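You operate a simulated robot arm through the tools that you are given. There is no shell and no other tool.

You are at the controls of a simulated robot arm. One attempt, no reset.

TASK
Blow all four sides of the small housing on the turntable clean at 2 bar.
Fine: set the dial first; shut the nozzle valve after; leave the feed valve open.

The check looks at the end state, three seconds after you hand in, the way a careful person would. Anything else that was tipped, shoved, dropped, spilled or broken makes it a failure.

THE ROBOT
A 6-joint arm with a two-finger gripper, fixed in place. Base frame: the origin is at the foot of the arm, x ahead of it, y to its left, z up; the work surface is at about z = 0.804. Lengths are in m, angles in degrees, forces in N, time in s.
With the tool pointing down near the work surface it reaches from about 0.12 to 0.7 m from the base axis. Its first joint turns from -66.0 to 66.0 degrees. Payload 2.45 kg.
Tool frame: the origin (TCP) lies between the finger pads and is the grasp point; the fingertips stand 0.03 m ahead of it; z points along the fingers, y is the line along which they close. Largest opening 0.106 m; the body of the gripper starts 0.079 m behind the TCP.
Orientation is that of the tool frame in the base frame, as a unit quaternion [x, y, z, w]. With the fingers straight down and closing along the base's y, the tool's x points along the base's -x, its y along +y and its z along -z.

THE INTERFACE
- The arm moves only by the tool servo_tool. Its argument "steps" is a list of rows, each a list of 3 entries, a list of its own where there are three numbers: the shift along the base's x, y, z in m, then the turn, a rotation vector about the base's x, y, z in rad, then the gripper command, from -1 (shut) to 1 (fully open), values between in proportion. In form: [[[x, y, z], [ax, ay, az], claw], ...]. A call has 1 to 20 rows; each row shifts and turns the commanded pose from where the row before left it. A row lasts 0.2 s, in which the tool goes at most 0.05 m and 8.6 degrees; a call with a longer step from one row to the next is refused whole, and so is a gripper value outside its range. Where a pose cannot be reached the arm comes as near as it can. A force on the tool above 40 N (or 10 N above the force at the start of the call, whichever is more), or a blocked arm, ends the call early, and 0.2 s more pass. Each finger travels about 0.153 m/s and halts on what it meets, pressing with about 39 N; the grip force reading is that of the motor and also rises with nothing between the fingers. The clock runs only during rows and for 0.2 s after the last one: add rows that do not move to give the fingers time. The reply holds the time, the measured pose of the TCP, the force on the tool along the base axes, the opening and the grip force, in the units named above and with some noise, with the torque about the TCP (base axes, N m) and any sound that the robot's microphone picked up.
- Cameras (640 x 400 px; columns grow to the right, rows downward): "scene" is fixed at [0.073, 0.4349, 1.3963]; the picture's right is [-0.53, -0.85, 0.00], its down [-0.55, 0.35, -0.76] and it looks along [0.64, -0.40, -0.65] (base axes); focal length 266 px, centre (320, 200). "wrist" rides on the gripper at [0.076, -0.002, -0.106] in the tool frame; the picture's right is [0.02, 1.00, 0.00], its down [-0.78, 0.02, -0.62] and it looks along [-0.62, 0.01, 0.78] (tool axes); focal length 247 px, centre (320, 200). There is no depth. A picture from a camera that has moved, and an enlarged one, comes with that camera's place and axes in the base frame and with its lens.
- snapshot(camera): a new picture of that camera. The clock stands still meanwhile.
- enlarge(camera, box): a new picture of the part [left, top, right, bottom] of that camera's present view, enlarged. The clock stands still meanwhile.
- hand_in(): hands the job in; it is judged then, once.

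Nothing tells you positions but the pictures and the camera data. Unless the task says otherwise, let go and move clear before handing in.

The tools are called after "Emit:" as a command line: name --argument value ..., lists and objects as JSON in quotes. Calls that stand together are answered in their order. servo_tool: Moves the arm, as the interface text tells. Its arguments: {"type":"object","properties":{"steps":{"type":"array"}},"required":["steps"]} The other tools are called the same way: snapshot (camera) takes a picture; enlarge (camera, box) takes an enlarged picture of a part of a camera's view; hand_in () hands the job in.

At the start:

```text
time: 0.0
tcp_pos: [0.2758, 0.1714, 1.2283]
orientation: [0.001, 1.0, 0.002, 0.0]
force: [-0.5, 0.1, 0.6]
wrist_torque: [0.0, 0.0, 0.01]
opening: 0.1059
finger_force: 0.2
```

scene: 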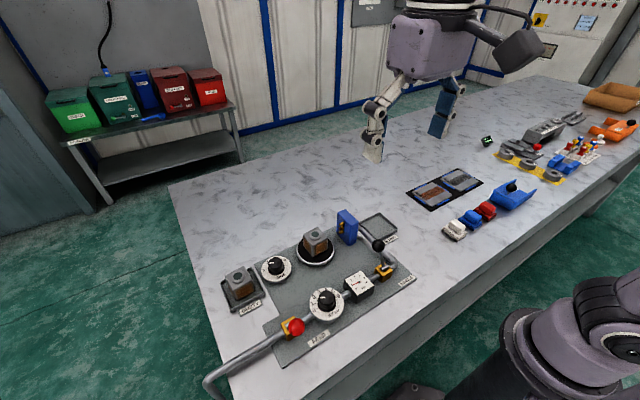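
wrist: 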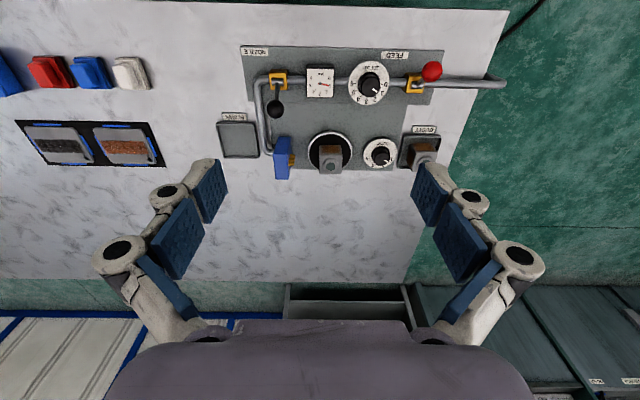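

I see a panel with a feed valve, a dial, a gauge, a nozzle valve, a blue nozzle, a turntable with a housing and another dial, plus a dirty and a clean tray. I'll take closer looks before moving.

Emit:
enlarge --camera "scene" --box '[210, 200, 420, 340]'

Emit:
enlarge --camera "wrist" --box '[200, 30, 500, 200]'

Emit:
enlarge --camera "scene" --box '[280, 210, 400, 290]'

Emit:
enlarge --camera "scene" --box '[270, 270, 390, 350]'

```text
2.86 times, centred on (315, 270) of scene
camera zoom: at [0.073, 0.4349, 1.3963], right [-0.53, -0.85, 0.0], down [-0.55, 0.35, -0.76], along [0.64, -0.4, -0.65], focal length 759 px, centre (334, 0)
```

zoom: 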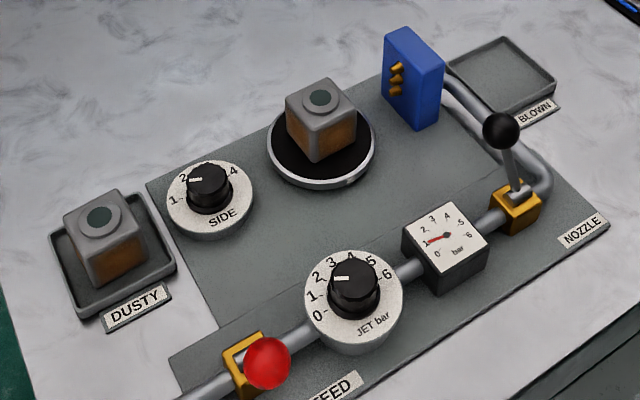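

```text
2.13 times, centred on (350, 115) of wrist
camera zoom: at [0.1993, 0.1707, 1.3349], right [-0.02, 1.0, 0.0], down [0.78, 0.02, 0.62], along [0.62, 0.01, -0.78], focal length 527 px, centre (256, 381)
```

zoom: 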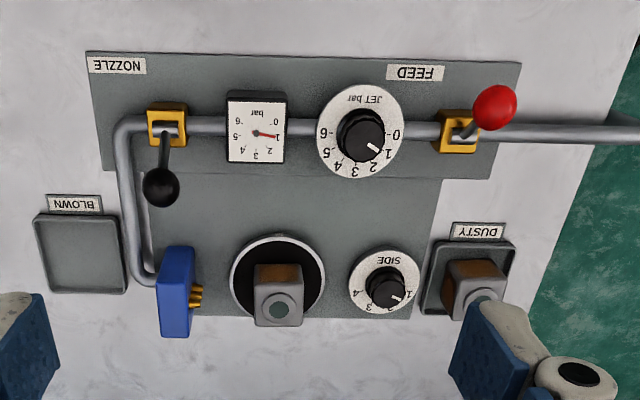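

```text
5.00 times, centred on (340, 250) of scene
camera zoom: at [0.073, 0.4349, 1.3963], right [-0.53, -0.85, 0.0], down [-0.55, 0.35, -0.76], along [0.64, -0.4, -0.65], focal length 1328 px, centre (220, -50)
```

zoom: 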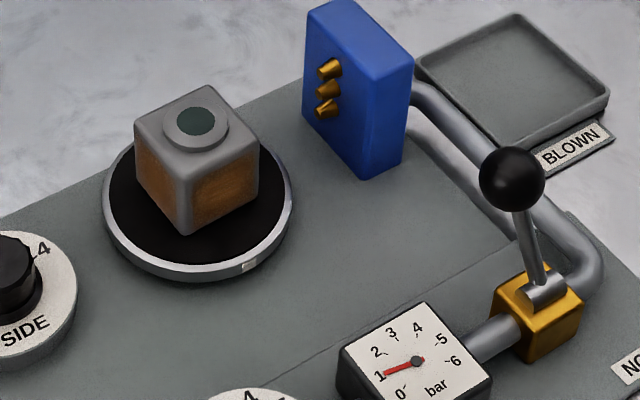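

```text
5.00 times, centred on (330, 310) of scene
camera zoom: at [0.073, 0.4349, 1.3963], right [-0.53, -0.85, 0.0], down [-0.55, 0.35, -0.76], along [0.64, -0.4, -0.65], focal length 1328 px, centre (270, -350)
```

zoom: 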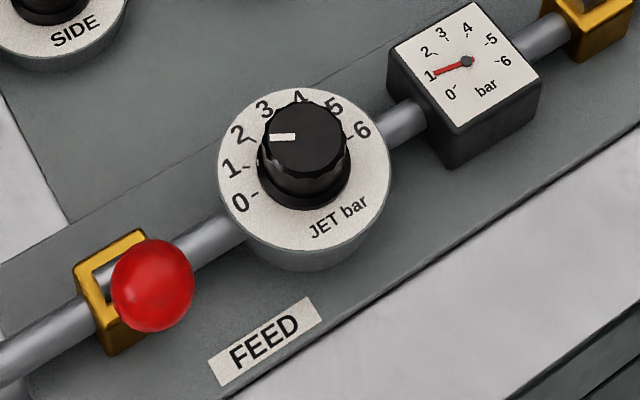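

The view from here is too coarse for measuring, so I'll move the tool back and lower for a close view of the panel. It stays well above everything.

Emit:
servo_tool --steps '[[[-0.02, 0.01, -0.03], [0, 0, 0], 1], [[-0.02, 0.01, -0.03], [0, 0, 0], 1], [[-0.02, 0.01, -0.03], [0, 0, 0], 1], [[-0.02, 0.01, -0.03], [0, 0, 0], 1], [[0, 0, 0], [0, 0, 0], 1]]'

Emit:
snapshot --camera "wrist"

```text
time: 1.2
tcp_pos: [0.1945, 0.2123, 1.1084]
orientation: [-0.001, 1.0, 0.0, 0.0]
force: [0.6, 0.1, -0.8]
wrist_torque: [-0.02, -0.04, -0.02]
opening: 0.106
finger_force: 0.0
```

```text
taken
camera wrist: at [0.1181, 0.2102, 1.2146], right [-0.02, 1.0, 0.0], down [0.78, 0.02, 0.62], along [0.62, 0.01, -0.78], focal length 247 px, centre (320, 200)
```

wrist: 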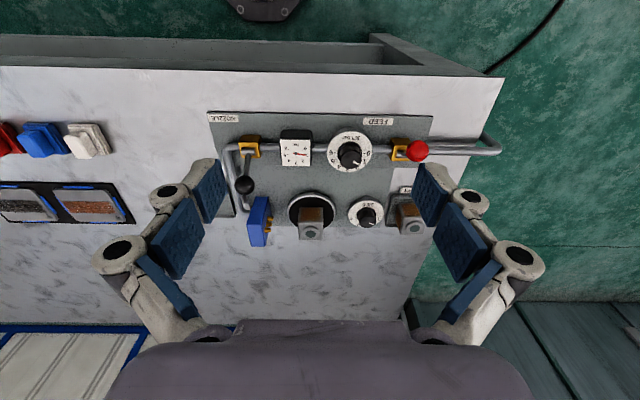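

Emit:
enlarge --camera "wrist" --box '[200, 105, 330, 250]'

Emit:
enlarge --camera "wrist" --box '[320, 105, 450, 250]'

Emit:
enlarge --camera "wrist" --box '[325, 125, 375, 175]'

Emit:
enlarge --camera "wrist" --box '[340, 190, 390, 240]'

```text
2.76 times, centred on (265, 178) of wrist
camera zoom: at [0.1181, 0.2102, 1.2146], right [-0.02, 1.0, 0.0], down [0.78, 0.02, 0.62], along [0.62, 0.01, -0.78], focal length 681 px, centre (472, 262)
```

zoom: 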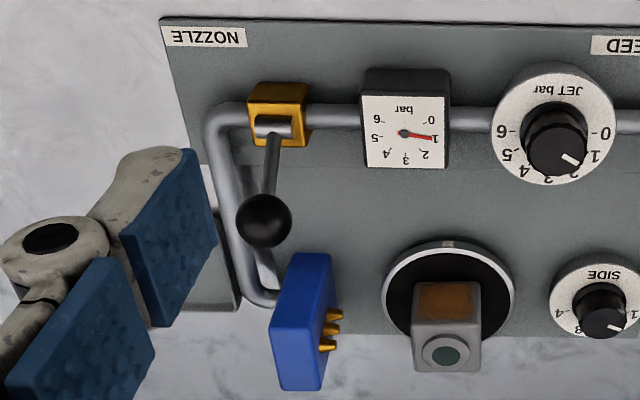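

```text
2.76 times, centred on (385, 178) of wrist
camera zoom: at [0.1181, 0.2102, 1.2146], right [-0.02, 1.0, 0.0], down [0.78, 0.02, 0.62], along [0.62, 0.01, -0.78], focal length 681 px, centre (141, 262)
```

zoom: 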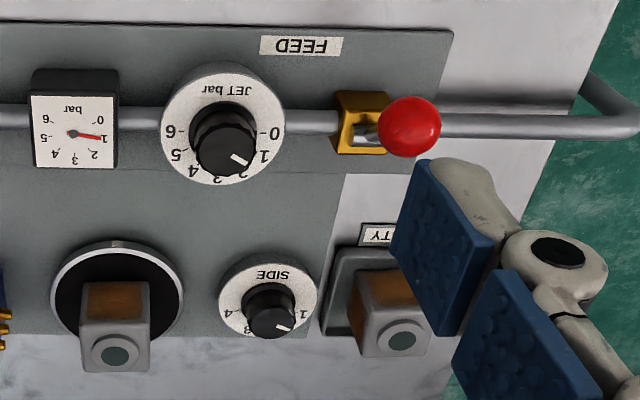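

```text
8.00 times, centred on (350, 150) of wrist
camera zoom: at [0.1181, 0.2102, 1.2146], right [-0.02, 1.0, 0.0], down [0.78, 0.02, 0.62], along [0.62, 0.01, -0.78], focal length 1976 px, centre (80, 600)
```

zoom: 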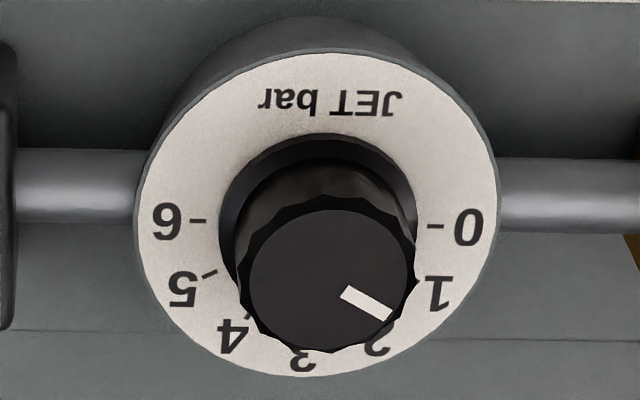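

```text
8.00 times, centred on (365, 215) of wrist
camera zoom: at [0.1181, 0.2102, 1.2146], right [-0.02, 1.0, 0.0], down [0.78, 0.02, 0.62], along [0.62, 0.01, -0.78], focal length 1976 px, centre (-40, 80)
```

zoom: 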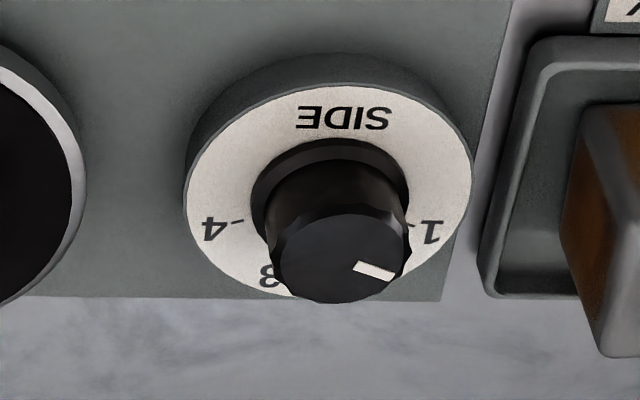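

The JET dial is at about 1 bar, with 30° per bar rising clockwise. The SIDE dial is at 1. The nozzle lever tilts to +x (shut) and the feed lever tilts to -x (open). I take the JET knob to be at about (0.317, 0.264, top 0.858), and I'll hover above it to check.

Emit:
servo_tool --steps '[[[0.0245, 0.0103, -0.0296], [0, 0, 0], 0.25], [[0.0245, 0.0103, -0.0296], [0, 0, 0], 0.25], [[0.0245, 0.0103, -0.0296], [0, 0, 0], 0.25], [[0.0245, 0.0103, -0.0296], [0, 0, 0], 0.25], [[0.0245, 0.0103, -0.02], [0, 0, 0], 0.25], [[0, 0, 0], [0, 0, 0], 0.25], [[0, 0, 0], [0, 0, 0], 0.25]]'

Emit:
snapshot --camera "wrist"

Emit:
snapshot --camera "scene"

```text
time: 2.8
tcp_pos: [0.3188, 0.2651, 0.97]
orientation: [0.0, 1.0, 0.0, -0.001]
force: [-0.2, 0.7, -0.3]
wrist_torque: [0.02, 0.02, 0.01]
opening: 0.066
finger_force: 0.0
```

```text
taken
camera wrist: at [0.2421, 0.2627, 1.0766], right [-0.02, 1.0, 0.0], down [0.78, 0.02, 0.62], along [0.62, 0.01, -0.78], focal length 247 px, centre (320, 200)
```

wrist: 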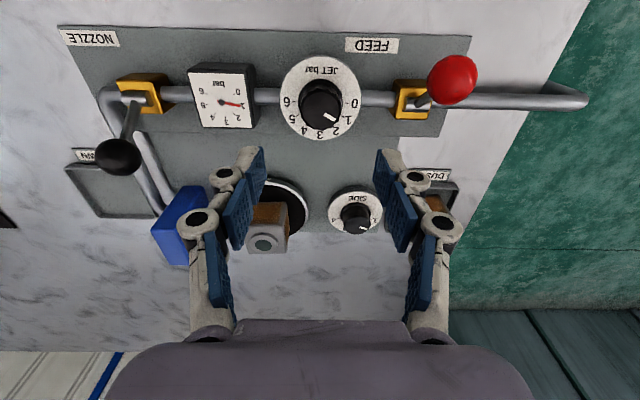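

```text
taken
```

scene: 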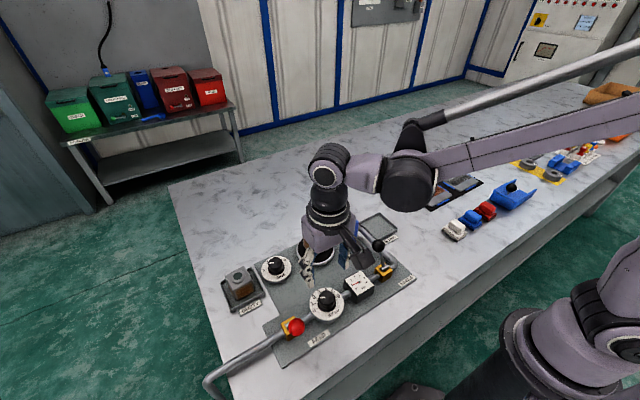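

The tool is above the JET knob, clear of its neighbours. I'll enlarge the knob to refine its centre.

Emit:
enlarge --camera "wrist" --box '[270, 50, 370, 150]'

Emit:
enlarge --camera "wrist" --box '[320, 180, 390, 240]'

```text
4.00 times, centred on (320, 100) of wrist
camera zoom: at [0.2421, 0.2627, 1.0766], right [-0.02, 1.0, 0.0], down [0.78, 0.02, 0.62], along [0.62, 0.01, -0.78], focal length 988 px, centre (320, 600)
```

zoom: 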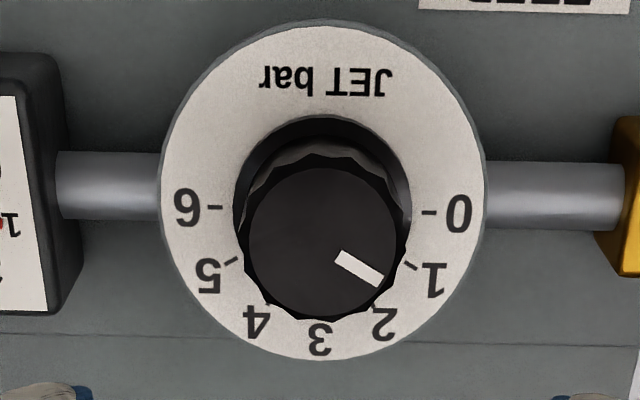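

```text
6.67 times, centred on (355, 210) of wrist
camera zoom: at [0.2421, 0.2627, 1.0766], right [-0.02, 1.0, 0.0], down [0.78, 0.02, 0.62], along [0.62, 0.01, -0.78], focal length 1646 px, centre (87, 133)
```

zoom: 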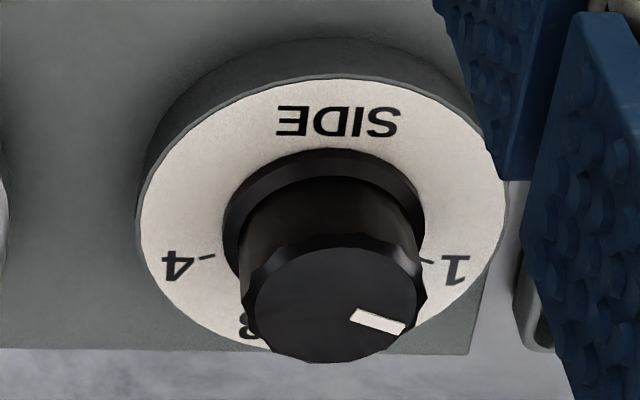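

The knob's centre is at about (0.314, 0.264). I'll descend around it with the fingers straddling it, then close.

Emit:
servo_tool --steps '[[[-0.004, -0.001, -0.025], [0, 0, 0], 0.25], [[0, 0, -0.03], [0, 0, 0], 0.25], [[0, 0, -0.025], [0, 0, 0], 0.25], [[0, 0, -0.012], [0, 0, 0], 0.25], [[0, 0, -0.008], [0, 0, 0], 0.25], [[0, 0, 0], [0, 0, 0], 0.25]]'

Emit:
enlarge --camera "wrist" --box '[200, 80, 440, 280]'

Emit:
enlarge --camera "scene" --box '[260, 230, 420, 350]'

```text
time: 4.2
tcp_pos: [0.3139, 0.2629, 0.8705]
orientation: [0.0, 1.0, 0.0, 0.0]
force: [-0.3, 0.0, -0.7]
wrist_torque: [-0.04, 0.01, 0.0]
opening: 0.0664
finger_force: 0.0
```

```text
2.00 times, centred on (320, 180) of wrist
camera zoom: at [0.2379, 0.2609, 0.9768], right [-0.02, 1.0, 0.0], down [0.78, 0.02, 0.62], along [0.62, 0.01, -0.78], focal length 494 px, centre (320, 240)
```

zoom: 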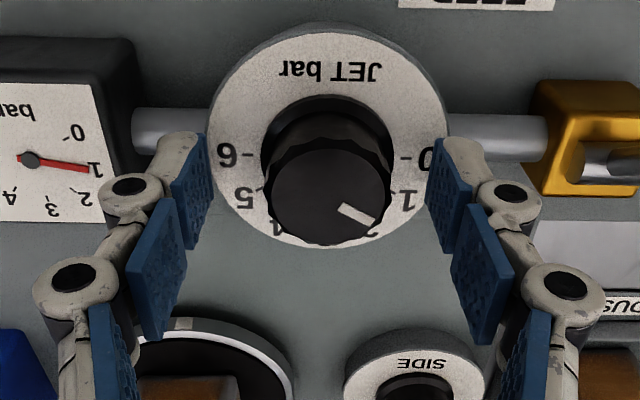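

```text
3.33 times, centred on (340, 290) of scene
camera zoom: at [0.073, 0.4349, 1.3963], right [-0.53, -0.85, 0.0], down [-0.55, 0.35, -0.76], along [0.64, -0.4, -0.65], focal length 885 px, centre (253, -100)
```

zoom: 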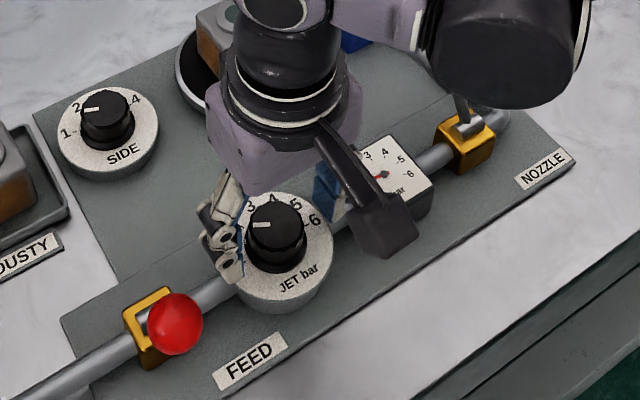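

The knob is centred between the fingers. I'll close on it.

Emit:
servo_tool --steps '[[[0, 0, 0], [0, 0, 0], -0.2], [[0, 0, 0], [0, 0, 0], -0.5], [[0, 0, 0], [0, 0, 0], -0.6]]'

Emit:
enlarge --camera "wrist" --box '[200, 80, 440, 280]'

```text
time: 5.0
tcp_pos: [0.3132, 0.2646, 0.8721]
orientation: [0.0, 1.0, 0.002, 0.0]
force: [-0.6, 17.8, 6.2]
wrist_torque: [0.69, -0.04, 0.03]
opening: 0.035
finger_force: 44.5
```

```text
2.00 times, centred on (320, 180) of wrist
camera zoom: at [0.2378, 0.2624, 0.9771], right [-0.02, 1.0, 0.01], down [0.78, 0.02, 0.62], along [0.62, 0.02, -0.78], focal length 494 px, centre (320, 240)
```

zoom: 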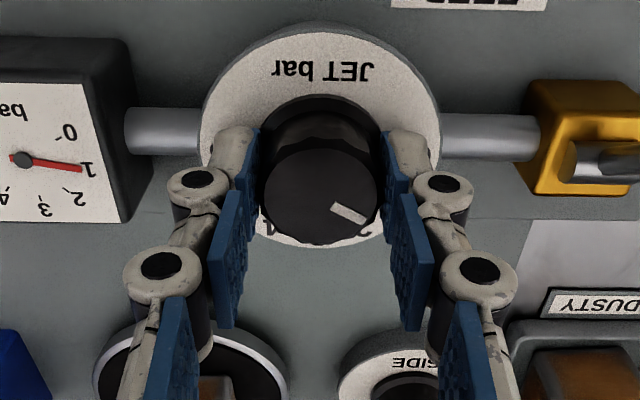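

I have the knob, with some sideways strain, so I'll shift 2 mm towards +y to relieve it.

Emit:
servo_tool --steps '[[[0, 0.002, 0], [0, 0, 0], -0.6], [[0, 0, 0], [0, 0, 0], -0.6]]'

```text
time: 5.6
tcp_pos: [0.3139, 0.2641, 0.8715]
orientation: [0.0, 1.0, 0.0, 0.0]
force: [2.0, 12.6, 16.1]
wrist_torque: [0.79, 0.38, 0.0]
opening: 0.035
finger_force: 44.7
```

The strain is acceptable. I'll turn the dial clockwise, 15° first as a check.

Emit:
servo_tool --steps '[[[0, 0.001, 0], [0, 0, -0.0873], -0.6], [[0, 0, 0], [0, 0, -0.0873], -0.6], [[0, 0, 0], [0, 0, -0.0873], -0.6], [[0, 0, 0], [0, 0, 0], -0.6]]'

Emit:
snapshot --camera "wrist"

```text
time: 6.7
tcp_pos: [0.3142, 0.2658, 0.8704]
orientation: [0.132, 0.991, -0.001, 0.001]
force: [-1.6, -2.1, 8.1]
wrist_torque: [0.25, -0.08, 0.0]
opening: 0.0356
finger_force: 45.2
stopped in row 4: the force on the tool passed its limit at 40 N (the readings are from after the stop); the commanded pose is now the measured one
```

```text
taken
camera wrist: at [0.2399, 0.2836, 0.9769], right [0.24, 0.97, 0.0], down [0.76, -0.19, 0.62], along [0.6, -0.15, -0.78], focal length 247 px, centre (320, 200)
```

wrist: 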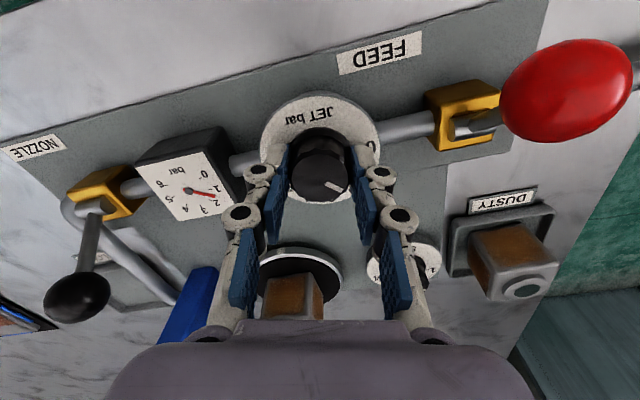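

Emit:
enlarge --camera "wrist" --box '[140, 120, 240, 220]'

Emit:
enlarge --camera "scene" --box '[270, 240, 390, 330]'

Emit:
enlarge --camera "wrist" --box '[250, 90, 390, 210]'

```text
4.00 times, centred on (190, 170) of wrist
camera zoom: at [0.2399, 0.2836, 0.9769], right [0.24, 0.97, 0.0], down [0.76, -0.19, 0.62], along [0.6, -0.15, -0.78], focal length 988 px, centre (840, 320)
```

zoom: 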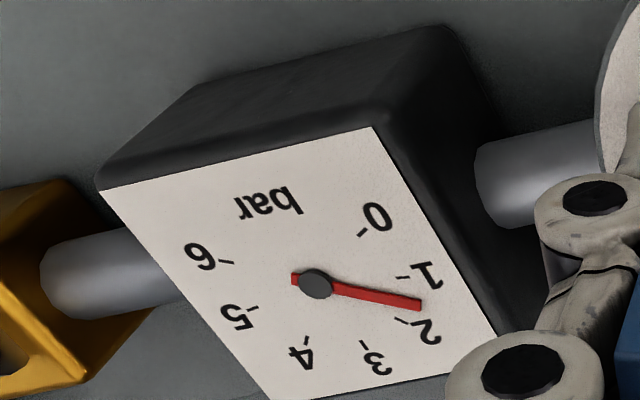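

```text
4.44 times, centred on (330, 285) of scene
camera zoom: at [0.0729, 0.4348, 1.3964], right [-0.53, -0.85, 0.0], down [-0.55, 0.35, -0.76], along [0.64, -0.4, -0.65], focal length 1180 px, centre (276, -178)
```

zoom: 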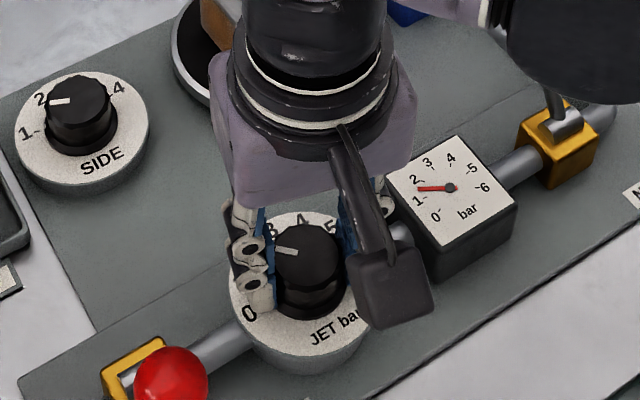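

```text
3.33 times, centred on (320, 150) of wrist
camera zoom: at [0.2399, 0.2836, 0.9769], right [0.24, 0.97, 0.0], down [0.76, -0.19, 0.62], along [0.6, -0.15, -0.78], focal length 823 px, centre (320, 367)
```

zoom: 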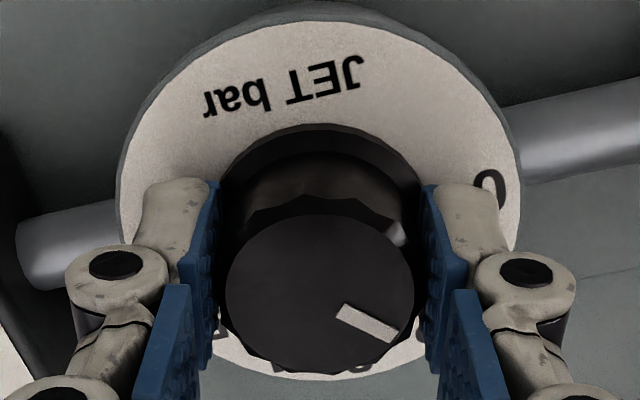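

The gauge follows and reads about 1.5. I'll continue about 14° more in smaller steps.

Emit:
servo_tool --steps '[[[0, 0, 0], [0, 0, -0.05], -0.6], [[0, 0, 0], [0, 0, -0.05], -0.6], [[0, 0, 0], [0, 0, -0.05], -0.6], [[0, 0, 0], [0, 0, -0.05], -0.6], [[0, 0, 0], [0, 0, -0.04], -0.6], [[0, 0, 0], [0, 0, 0], -0.6]]'

Emit:
enlarge --camera "wrist" --box '[140, 120, 260, 240]'

Emit:
enlarge --camera "scene" --box '[270, 240, 390, 330]'

```text
time: 8.1
tcp_pos: [0.3145, 0.2664, 0.8714]
orientation: [0.25, 0.968, 0.001, 0.001]
force: [-2.5, 1.2, 17.8]
wrist_torque: [-0.12, -0.05, 0.0]
opening: 0.0353
finger_force: 44.9
```

```text
3.33 times, centred on (200, 180) of wrist
camera zoom: at [0.2465, 0.3009, 0.9769], right [0.46, 0.89, 0.0], down [0.69, -0.36, 0.62], along [0.55, -0.29, -0.78], focal length 823 px, centre (720, 267)
```

zoom: 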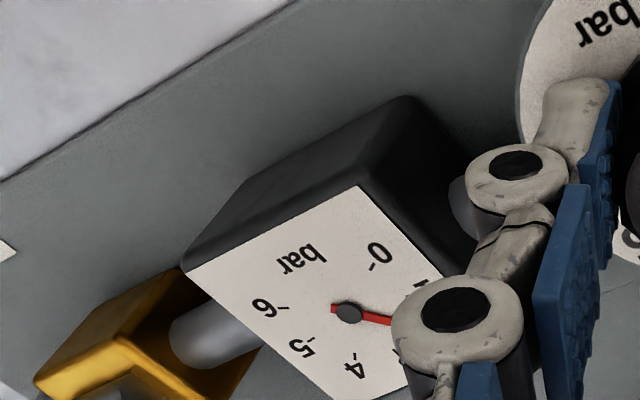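

```text
4.44 times, centred on (330, 285) of scene
camera zoom: at [0.0727, 0.4348, 1.3964], right [-0.53, -0.85, 0.0], down [-0.55, 0.35, -0.76], along [0.64, -0.4, -0.65], focal length 1180 px, centre (276, -178)
```

zoom: 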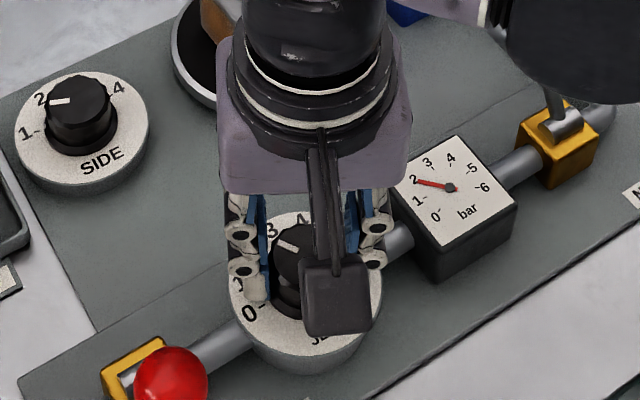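

The gauge reads about 2. I'll open the fingers, rise clear, and check the dial and gauge properly.

Emit:
servo_tool --steps '[[[0, 0, 0], [0, 0, 0], -0.2], [[0, 0, 0], [0, 0, 0], 0.25], [[0, 0, 0], [0, 0, 0], 0.25], [[0, 0, 0.02], [0, 0, 0], 0.25], [[0, 0, 0.04], [0, 0, 0], 0.25], [[0, 0, 0.04], [0, 0, 0], 0.25], [[-0.02, 0, 0.02], [0, 0, 0.1], 0.25], [[-0.02, 0, 0.02], [0, 0, 0.1], 0.25], [[-0.02, 0, 0.02], [0, 0, 0.1], 0.25], [[-0.02, 0, 0.02], [0, 0, 0.1], 0.25], [[0, 0, 0], [0, 0, 0.1], 0.25], [[0, 0, 0], [0, 0, 0], 0.25]]'

Emit:
snapshot --camera "wrist"

Emit:
enlarge --camera "scene" --box '[335, 260, 385, 310]'

```text
time: 10.7
tcp_pos: [0.2342, 0.2651, 1.051]
orientation: [0.001, 1.0, -0.001, 0.001]
force: [0.8, -0.4, 0.0]
wrist_torque: [0.03, 0.03, -0.04]
opening: 0.0663
finger_force: 0.1
```

```text
taken
camera wrist: at [0.1579, 0.2637, 1.1566], right [-0.02, 1.0, 0.0], down [0.78, 0.02, 0.62], along [0.62, 0.01, -0.78], focal length 247 px, centre (320, 200)
```

wrist: 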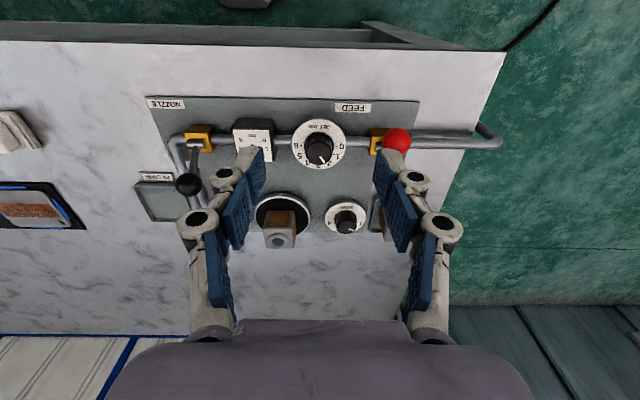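

```text
8.00 times, centred on (360, 285) of scene
camera zoom: at [0.073, 0.4349, 1.3963], right [-0.53, -0.85, 0.0], down [-0.55, 0.35, -0.76], along [0.64, -0.4, -0.65], focal length 2125 px, centre (0, -480)
```

zoom: 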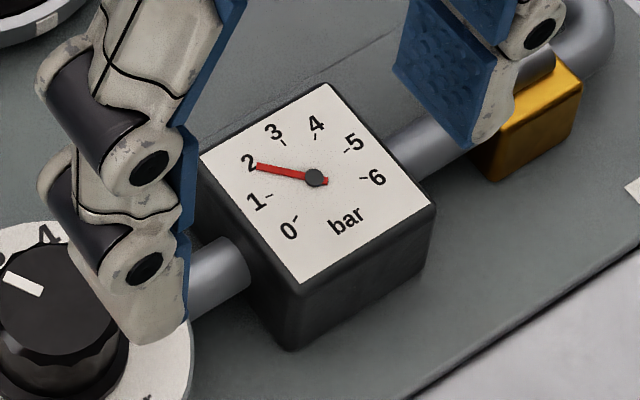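

Emit:
enlarge --camera "wrist" --box '[290, 115, 350, 175]'

Emit:
enlarge --camera "wrist" --box '[225, 110, 285, 165]'

Emit:
enlarge --camera "wrist" --box '[140, 90, 250, 240]'

```text
6.67 times, centred on (320, 145) of wrist
camera zoom: at [0.1579, 0.2637, 1.1566], right [-0.02, 1.0, 0.0], down [0.78, 0.02, 0.62], along [0.62, 0.01, -0.78], focal length 1646 px, centre (320, 567)
```

zoom: 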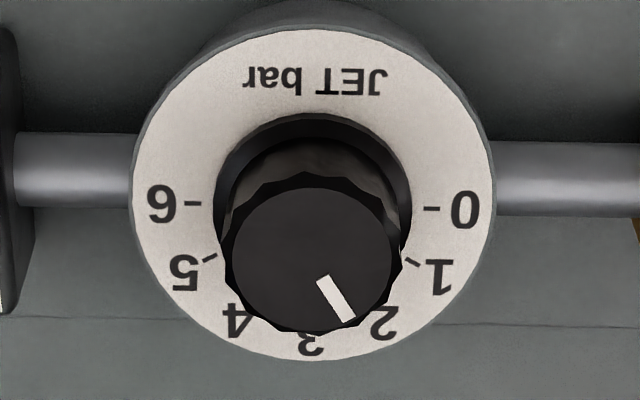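

```text
7.27 times, centred on (255, 138) of wrist
camera zoom: at [0.1579, 0.2637, 1.1566], right [-0.02, 1.0, 0.0], down [0.78, 0.02, 0.62], along [0.62, 0.01, -0.78], focal length 1796 px, centre (793, 654)
```

zoom: 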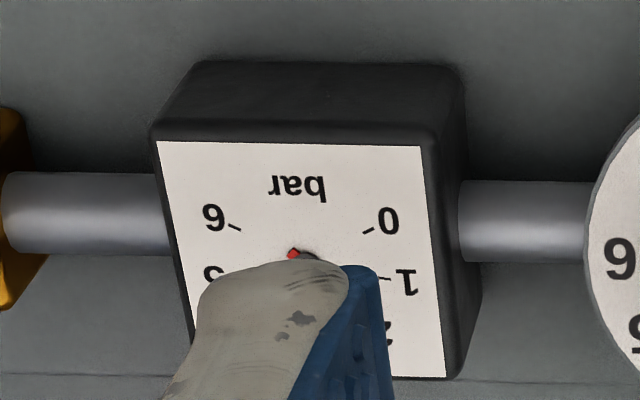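

```text
2.67 times, centred on (195, 165) of wrist
camera zoom: at [0.1579, 0.2637, 1.1566], right [-0.02, 1.0, 0.0], down [0.78, 0.02, 0.62], along [0.62, 0.01, -0.78], focal length 659 px, centre (653, 293)
```

zoom: 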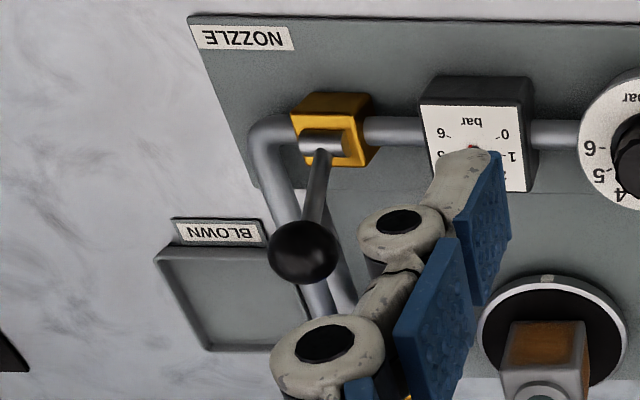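

The JET dial is at 2 bar. Next is the nozzle lever, with its ball at about (0.354, 0.089, 0.881). I'll shut the fingers and come down on its +x side.

Emit:
servo_tool --steps '[[[0.0277, -0.0295, 0], [0, 0, 0], -1], [[0.0277, -0.0295, 0], [0, 0, 0], -1], [[0.0277, -0.0295, 0], [0, 0, 0], -1], [[0.0277, -0.0295, 0], [0, 0, 0], -1], [[0.0277, -0.0295, 0], [0, 0, 0], -1], [[0.0277, -0.0295, 0], [0, 0, 0], -1], [[0, 0, -0.04], [0, 0, 0], -1], [[0, 0, -0.04], [0, 0, 0], -1], [[0, 0, 0], [0, 0, 0], -1]]'

Emit:
snapshot --camera "wrist"

Emit:
enlarge --camera "scene" --box '[300, 180, 440, 300]'

```text
time: 12.7
tcp_pos: [0.3993, 0.0888, 0.9702]
orientation: [0.002, 1.0, 0.0, 0.0]
force: [-0.1, -0.6, -0.6]
wrist_torque: [0.01, -0.02, -0.02]
opening: 0.0001
finger_force: 28.5
```

```text
taken
camera wrist: at [0.3232, 0.0873, 1.076], right [-0.02, 1.0, 0.0], down [0.78, 0.02, 0.62], along [0.62, 0.01, -0.78], focal length 247 px, centre (320, 200)
```

wrist: 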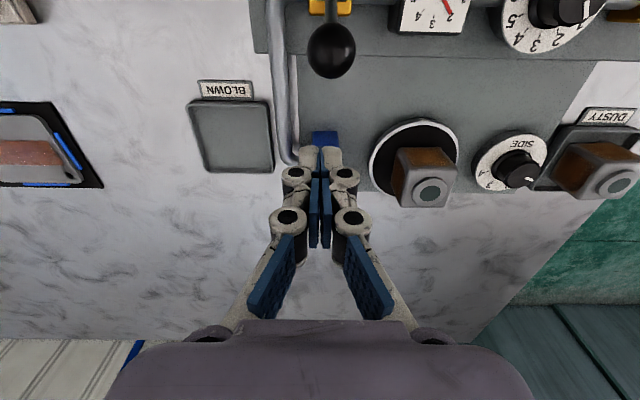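

```text
3.33 times, centred on (370, 240) of scene
camera zoom: at [0.073, 0.4349, 1.3963], right [-0.53, -0.85, 0.0], down [-0.55, 0.35, -0.76], along [0.64, -0.4, -0.65], focal length 885 px, centre (153, 67)
```

zoom: 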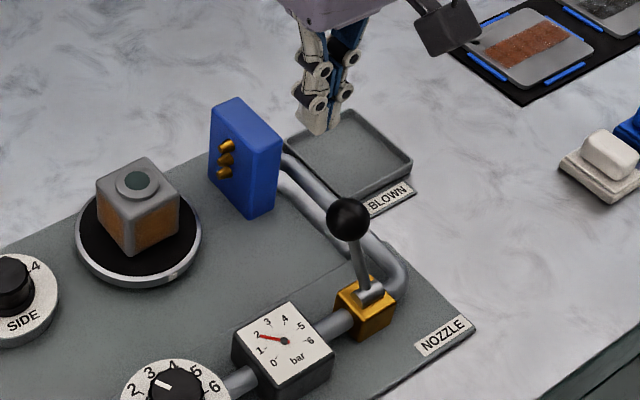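

The fingers are on the +x side of the ball and clear of the blue nozzle block. I'll go down to ball height.

Emit:
servo_tool --steps '[[[0, 0.003, -0.04], [0, 0, 0], -1], [[0, 0, -0.037], [0, 0, 0], -1], [[0, 0, 0], [0, 0, 0], -1]]'

Emit:
snapshot --camera "wrist"

Emit:
enlarge --camera "scene" --box '[300, 180, 440, 300]'

```text
time: 13.5
tcp_pos: [0.4001, 0.0917, 0.8923]
orientation: [0.001, 1.0, 0.0, 0.001]
force: [0.8, 0.4, 0.0]
wrist_torque: [-0.03, 0.03, -0.01]
opening: 0.0
finger_force: 28.5
```

```text
taken
camera wrist: at [0.3239, 0.0902, 0.9986], right [-0.02, 1.0, 0.0], down [0.78, 0.02, 0.62], along [0.62, 0.01, -0.78], focal length 247 px, centre (320, 200)
```

wrist: 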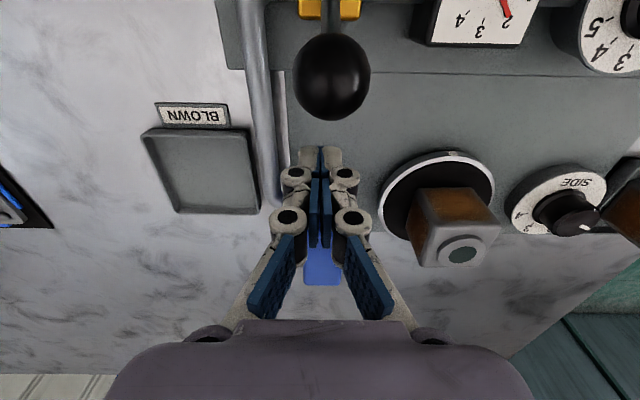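

```text
3.33 times, centred on (370, 240) of scene
camera zoom: at [0.073, 0.4349, 1.3963], right [-0.53, -0.85, 0.0], down [-0.55, 0.35, -0.76], along [0.64, -0.4, -0.65], focal length 885 px, centre (153, 67)
```

zoom: 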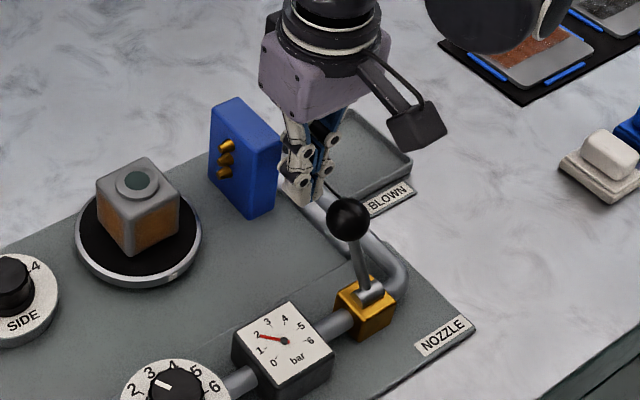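

The ball is about 3 mm further +y than my fingers, so I'll correct that and push the lever towards -x.

Emit:
servo_tool --steps '[[[-0.01, 0.003, 0], [0, 0, 0], -1], [[-0.01, 0, 0], [0, 0, 0], -1], [[-0.01, 0, 0], [0, 0, 0], -1], [[-0.01, 0, 0], [0, 0, 0], -1], [[-0.01, 0, 0], [0, 0, 0], -1], [[-0.01, 0, 0], [0, 0, 0], -1], [[-0.01, 0, 0], [0, 0, 0], -1]]'

Emit:
enlarge --camera "scene" --box '[300, 180, 440, 300]'

```text
time: 15.1
tcp_pos: [0.3301, 0.0941, 0.8936]
orientation: [0.001, 1.0, 0.0, 0.001]
force: [0.6, 0.1, -1.0]
wrist_torque: [0.03, 0.01, 0.01]
opening: 0.0
finger_force: 28.6
```

```text
3.33 times, centred on (370, 240) of scene
camera zoom: at [0.073, 0.4349, 1.3963], right [-0.53, -0.85, 0.0], down [-0.55, 0.35, -0.76], along [0.64, -0.4, -0.65], focal length 885 px, centre (153, 67)
```

zoom: 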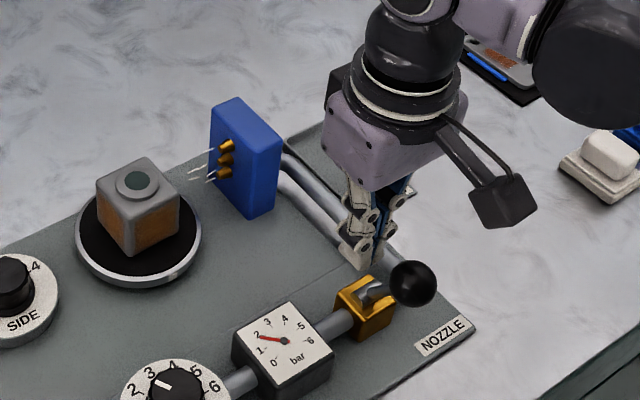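

The lever flipped over and the jets are blowing on side 1. I'll rise and move above the SIDE dial for a view from straight overhead.

Emit:
servo_tool --steps '[[[0.01, 0, 0.03], [0, 0, 0], -1], [[0, 0, 0.045], [0, 0, 0], -1], [[0, 0, 0.045], [0, 0, 0], -1], [[0.0276, 0.0317, 0], [0, 0, 0], -1], [[0.0276, 0.0317, 0], [0, 0, 0], -1], [[0.0276, 0.0317, 0], [0, 0, 0], -1], [[0.0276, 0.0317, 0], [0, 0, 0], -1], [[0.0276, 0.0317, 0], [0, 0, 0], 0], [[0.0276, 0.0317, 0], [0, 0, 0], 0], [[0.0276, 0.0317, 0], [0, 0, 0], 0], [[0, 0, 0], [0, 0, 0], 0]]'

Emit:
snapshot --camera "wrist"

Emit:
enlarge --camera "scene" --box '[210, 180, 420, 320]'

```text
time: 17.5
tcp_pos: [0.5338, 0.3155, 1.0131]
orientation: [0.002, 1.0, 0.0, 0.001]
force: [-0.1, 0.1, 0.2]
wrist_torque: [-0.01, 0.0, -0.03]
opening: 0.0534
finger_force: 0.0
```

```text
taken
camera wrist: at [0.4568, 0.3144, 1.1195], right [-0.02, 1.0, 0.0], down [0.78, 0.01, 0.62], along [0.62, 0.01, -0.78], focal length 247 px, centre (320, 200)
```

wrist: 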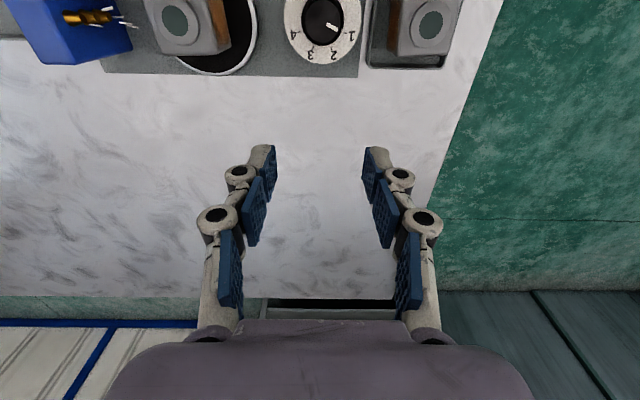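

```text
2.86 times, centred on (315, 250) of scene
camera zoom: at [0.073, 0.4349, 1.3963], right [-0.53, -0.85, 0.0], down [-0.55, 0.35, -0.76], along [0.64, -0.4, -0.65], focal length 759 px, centre (334, 57)
```

zoom: 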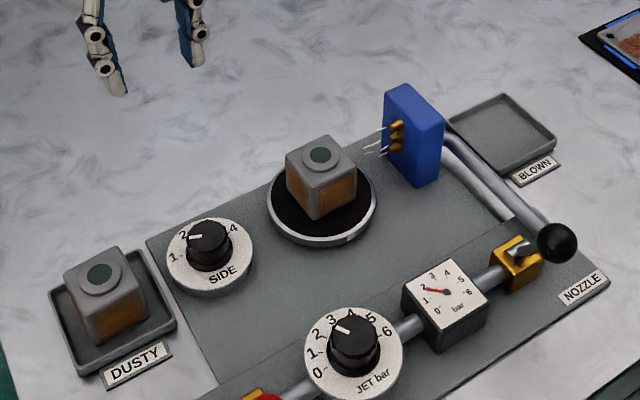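

Emit:
enlarge --camera "wrist" --box '[270, 0, 370, 75]'

Emit:
enlarge --camera "wrist" --box '[20, 0, 260, 90]'

```text
5.33 times, centred on (320, 38) of wrist
camera zoom: at [0.4568, 0.3144, 1.1195], right [-0.02, 1.0, 0.0], down [0.78, 0.01, 0.62], along [0.62, 0.01, -0.78], focal length 1317 px, centre (320, 1067)
```

zoom: 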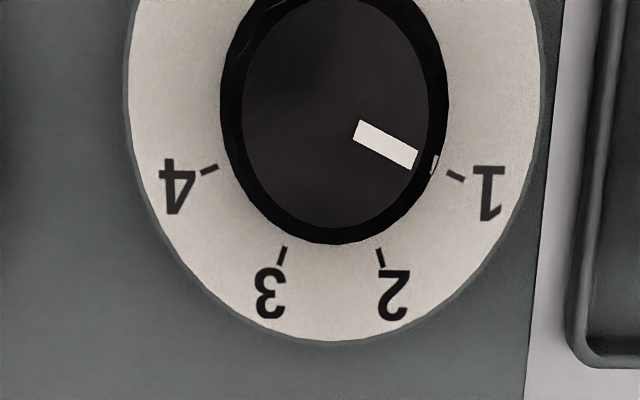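

```text
2.67 times, centred on (140, 45) of wrist
camera zoom: at [0.4568, 0.3144, 1.1195], right [-0.02, 1.0, 0.0], down [0.78, 0.01, 0.62], along [0.62, 0.01, -0.78], focal length 659 px, centre (800, 613)
```

zoom: 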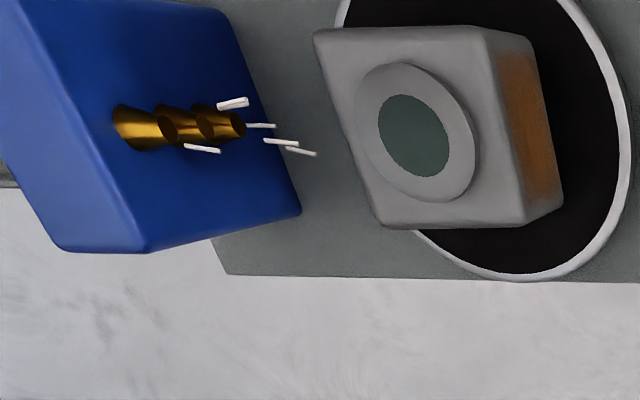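

The SIDE dial sits exactly on 1, with 40° between numbers. I'll turn the gripper +60° while moving above the knob at about (0.472, 0.317), so one grip can cover the full sweep to 4.

Emit:
servo_tool --steps '[[[-0.0088, 0.0002, 0], [0, 0, 0.149], 0.1], [[-0.0088, 0.0002, -0.01], [0, 0, 0.149], 0.1], [[-0.0088, 0.0002, -0.01], [0, 0, 0.149], 0.1], [[-0.0088, 0.0002, -0.01], [0, 0, 0.149], 0.1], [[-0.0088, 0.0002, -0.02], [0, 0, 0.149], 0.1], [[-0.0088, 0.0002, -0.02], [0, 0, 0.149], 0.1], [[-0.0088, 0.0002, -0.013], [0, 0, 0.149], 0.1], [[0, 0, 0], [0, 0, 0], 0.1]]'

Emit:
snapshot --camera "wrist"

Emit:
enlarge --camera "scene" --box '[210, 180, 420, 320]'

```text
time: 19.3
tcp_pos: [0.4714, 0.3168, 0.9311]
orientation: [-0.498, 0.867, 0.001, 0.001]
force: [0.6, 0.0, 0.6]
wrist_torque: [0.02, 0.0, -0.01]
opening: 0.0582
finger_force: 0.1
```

```text
taken
camera wrist: at [0.4343, 0.2505, 1.0367], right [-0.87, 0.49, 0.0], down [0.38, 0.68, 0.62], along [0.3, 0.54, -0.78], focal length 247 px, centre (320, 200)
```

wrist: 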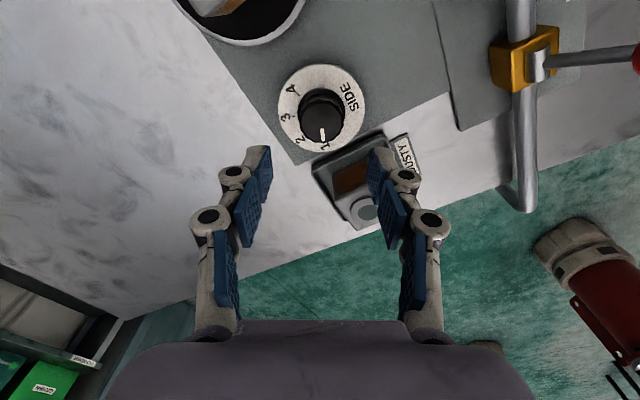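

```text
2.86 times, centred on (315, 250) of scene
camera zoom: at [0.073, 0.4349, 1.3963], right [-0.53, -0.85, 0.0], down [-0.55, 0.35, -0.76], along [0.64, -0.4, -0.65], focal length 759 px, centre (334, 57)
```

zoom: 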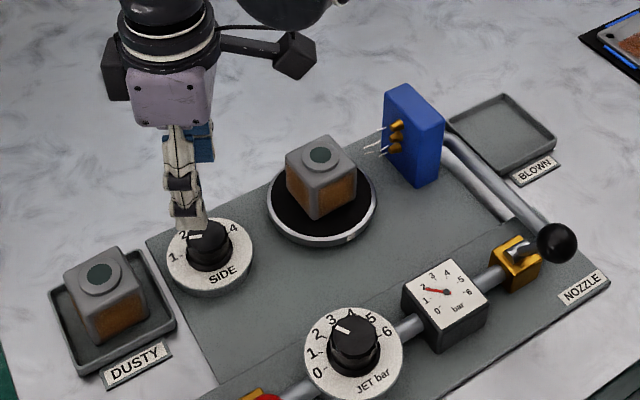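

Emit:
enlarge --camera "wrist" --box '[270, 55, 370, 155]'

```text
4.00 times, centred on (320, 105) of wrist
camera zoom: at [0.4343, 0.2505, 1.0367], right [-0.87, 0.49, 0.0], down [0.38, 0.68, 0.62], along [0.3, 0.54, -0.78], focal length 988 px, centre (320, 580)
```

zoom: 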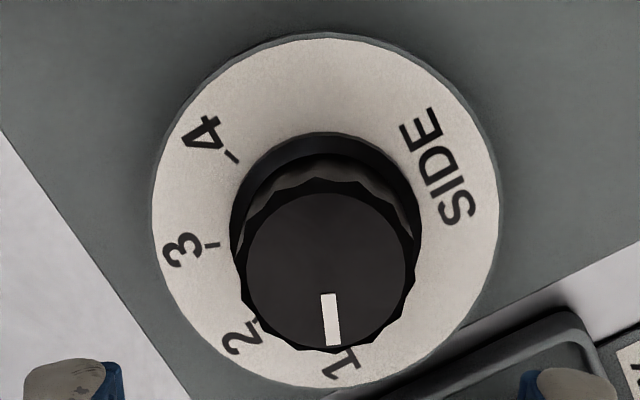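

The knob is aligned to within about 1 mm, so I'll descend around it and close.

Emit:
servo_tool --steps '[[[-0.001, 0.0005, -0.03], [0, 0, 0], 0.1], [[0, 0, -0.03], [0, 0, 0], 0.1], [[0, 0, -0.013], [0, 0, 0], 0.1], [[0, 0, 0], [0, 0, 0], -0.1], [[0, 0, 0], [0, 0, 0], -0.4], [[0, 0, 0], [0, 0, 0], -0.6], [[0, 0, 0], [0, 0, 0], -0.6]]'

Emit:
snapshot --camera "wrist"

Emit:
enlarge --camera "scene" --box '[210, 180, 420, 320]'

```text
time: 20.9
tcp_pos: [0.4713, 0.3182, 0.858]
orientation: [-0.497, 0.868, 0.0, 0.001]
force: [-5.4, 0.9, -5.0]
wrist_torque: [0.23, 0.1, 0.02]
opening: 0.0351
finger_force: 44.7
```

```text
taken
camera wrist: at [0.4335, 0.2513, 0.9633], right [-0.87, 0.49, 0.0], down [0.38, 0.68, 0.62], along [0.3, 0.54, -0.78], focal length 247 px, centre (320, 200)
```

wrist: 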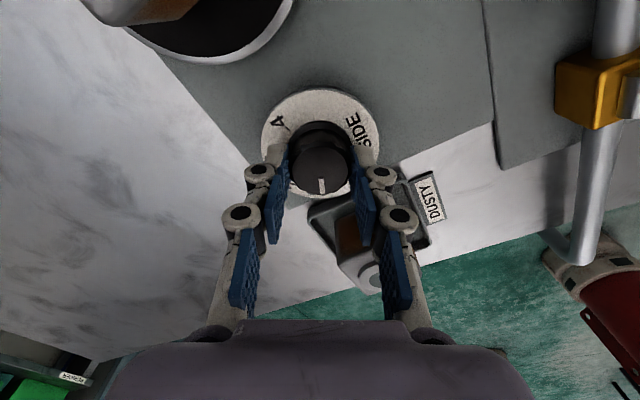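

```text
2.86 times, centred on (315, 250) of scene
camera zoom: at [0.0729, 0.435, 1.3963], right [-0.53, -0.85, 0.0], down [-0.55, 0.35, -0.76], along [0.64, -0.4, -0.65], focal length 759 px, centre (334, 57)
```

zoom: 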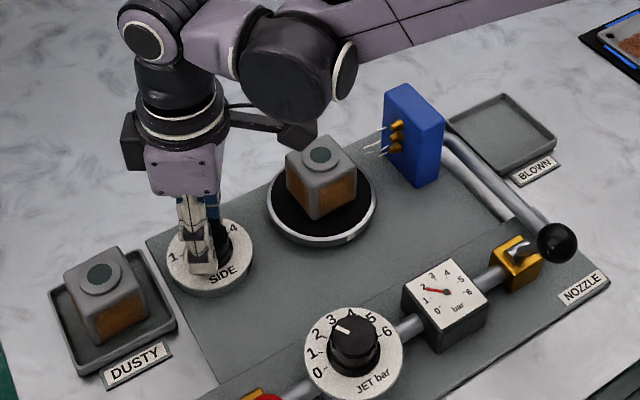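

I have a good grip on the SIDE knob. After a couple more seconds on side 1 I'll turn it 40° clockwise to side 2.

Emit:
servo_tool --steps '[[[0, 0, 0], [0, 0, 0], -0.6], [[0, 0, 0], [0, 0, 0], -0.6], [[0, 0, 0], [0, 0, 0], -0.6], [[0, 0, 0], [0, 0, 0], -0.6], [[0, 0, 0], [0, 0, 0], -0.6], [[0, 0, 0], [0, 0, 0], -0.6], [[0, 0, 0], [0, 0, -0.07], -0.6], [[0, 0, 0], [0, 0, -0.07], -0.6], [[0, 0, 0], [0, 0, -0.07], -0.6], [[0, 0, 0], [0, 0, -0.07], -0.6], [[0, 0, 0], [0, 0, -0.07], -0.6], [[0, 0, 0], [0, 0, -0.07], -0.6], [[0, 0, 0], [0, 0, -0.07], -0.6], [[0, 0, 0], [0, 0, -0.07], -0.6], [[0, 0, 0], [0, 0, -0.07], -0.6], [[0, 0, 0], [0, 0, -0.07], -0.6], [[0, 0, 0], [0, 0, 0], -0.6], [[0, 0, 0], [0, 0, 0], -0.6]]'

Emit:
snapshot --camera "wrist"

Emit:
enlarge --camera "scene" --box '[210, 180, 420, 320]'

```text
time: 24.7
tcp_pos: [0.4711, 0.3166, 0.8583]
orientation: [-0.169, 0.986, 0.0, 0.0]
force: [-5.0, -9.2, -29.5]
wrist_torque: [-0.41, 0.6, -0.03]
opening: 0.0352
finger_force: 45.2
```

```text
taken
camera wrist: at [0.3997, 0.2908, 0.9635], right [-0.35, 0.94, 0.0], down [0.73, 0.28, 0.62], along [0.58, 0.22, -0.78], focal length 247 px, centre (320, 200)
```

wrist: 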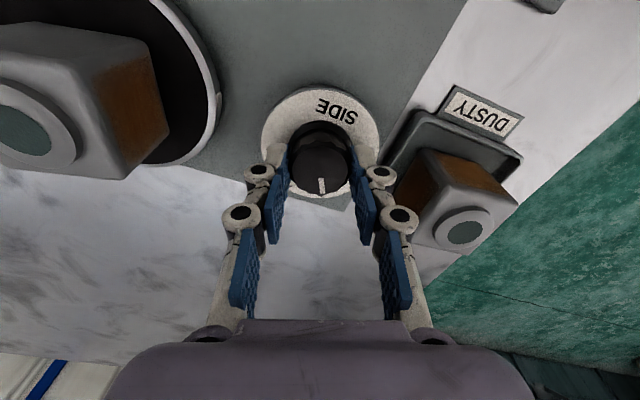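

```text
2.86 times, centred on (315, 250) of scene
camera zoom: at [0.0733, 0.435, 1.3963], right [-0.53, -0.85, 0.0], down [-0.55, 0.35, -0.76], along [0.64, -0.4, -0.65], focal length 759 px, centre (334, 57)
```

zoom: 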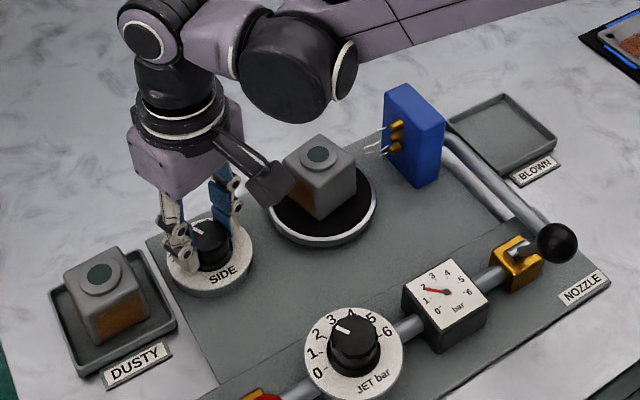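

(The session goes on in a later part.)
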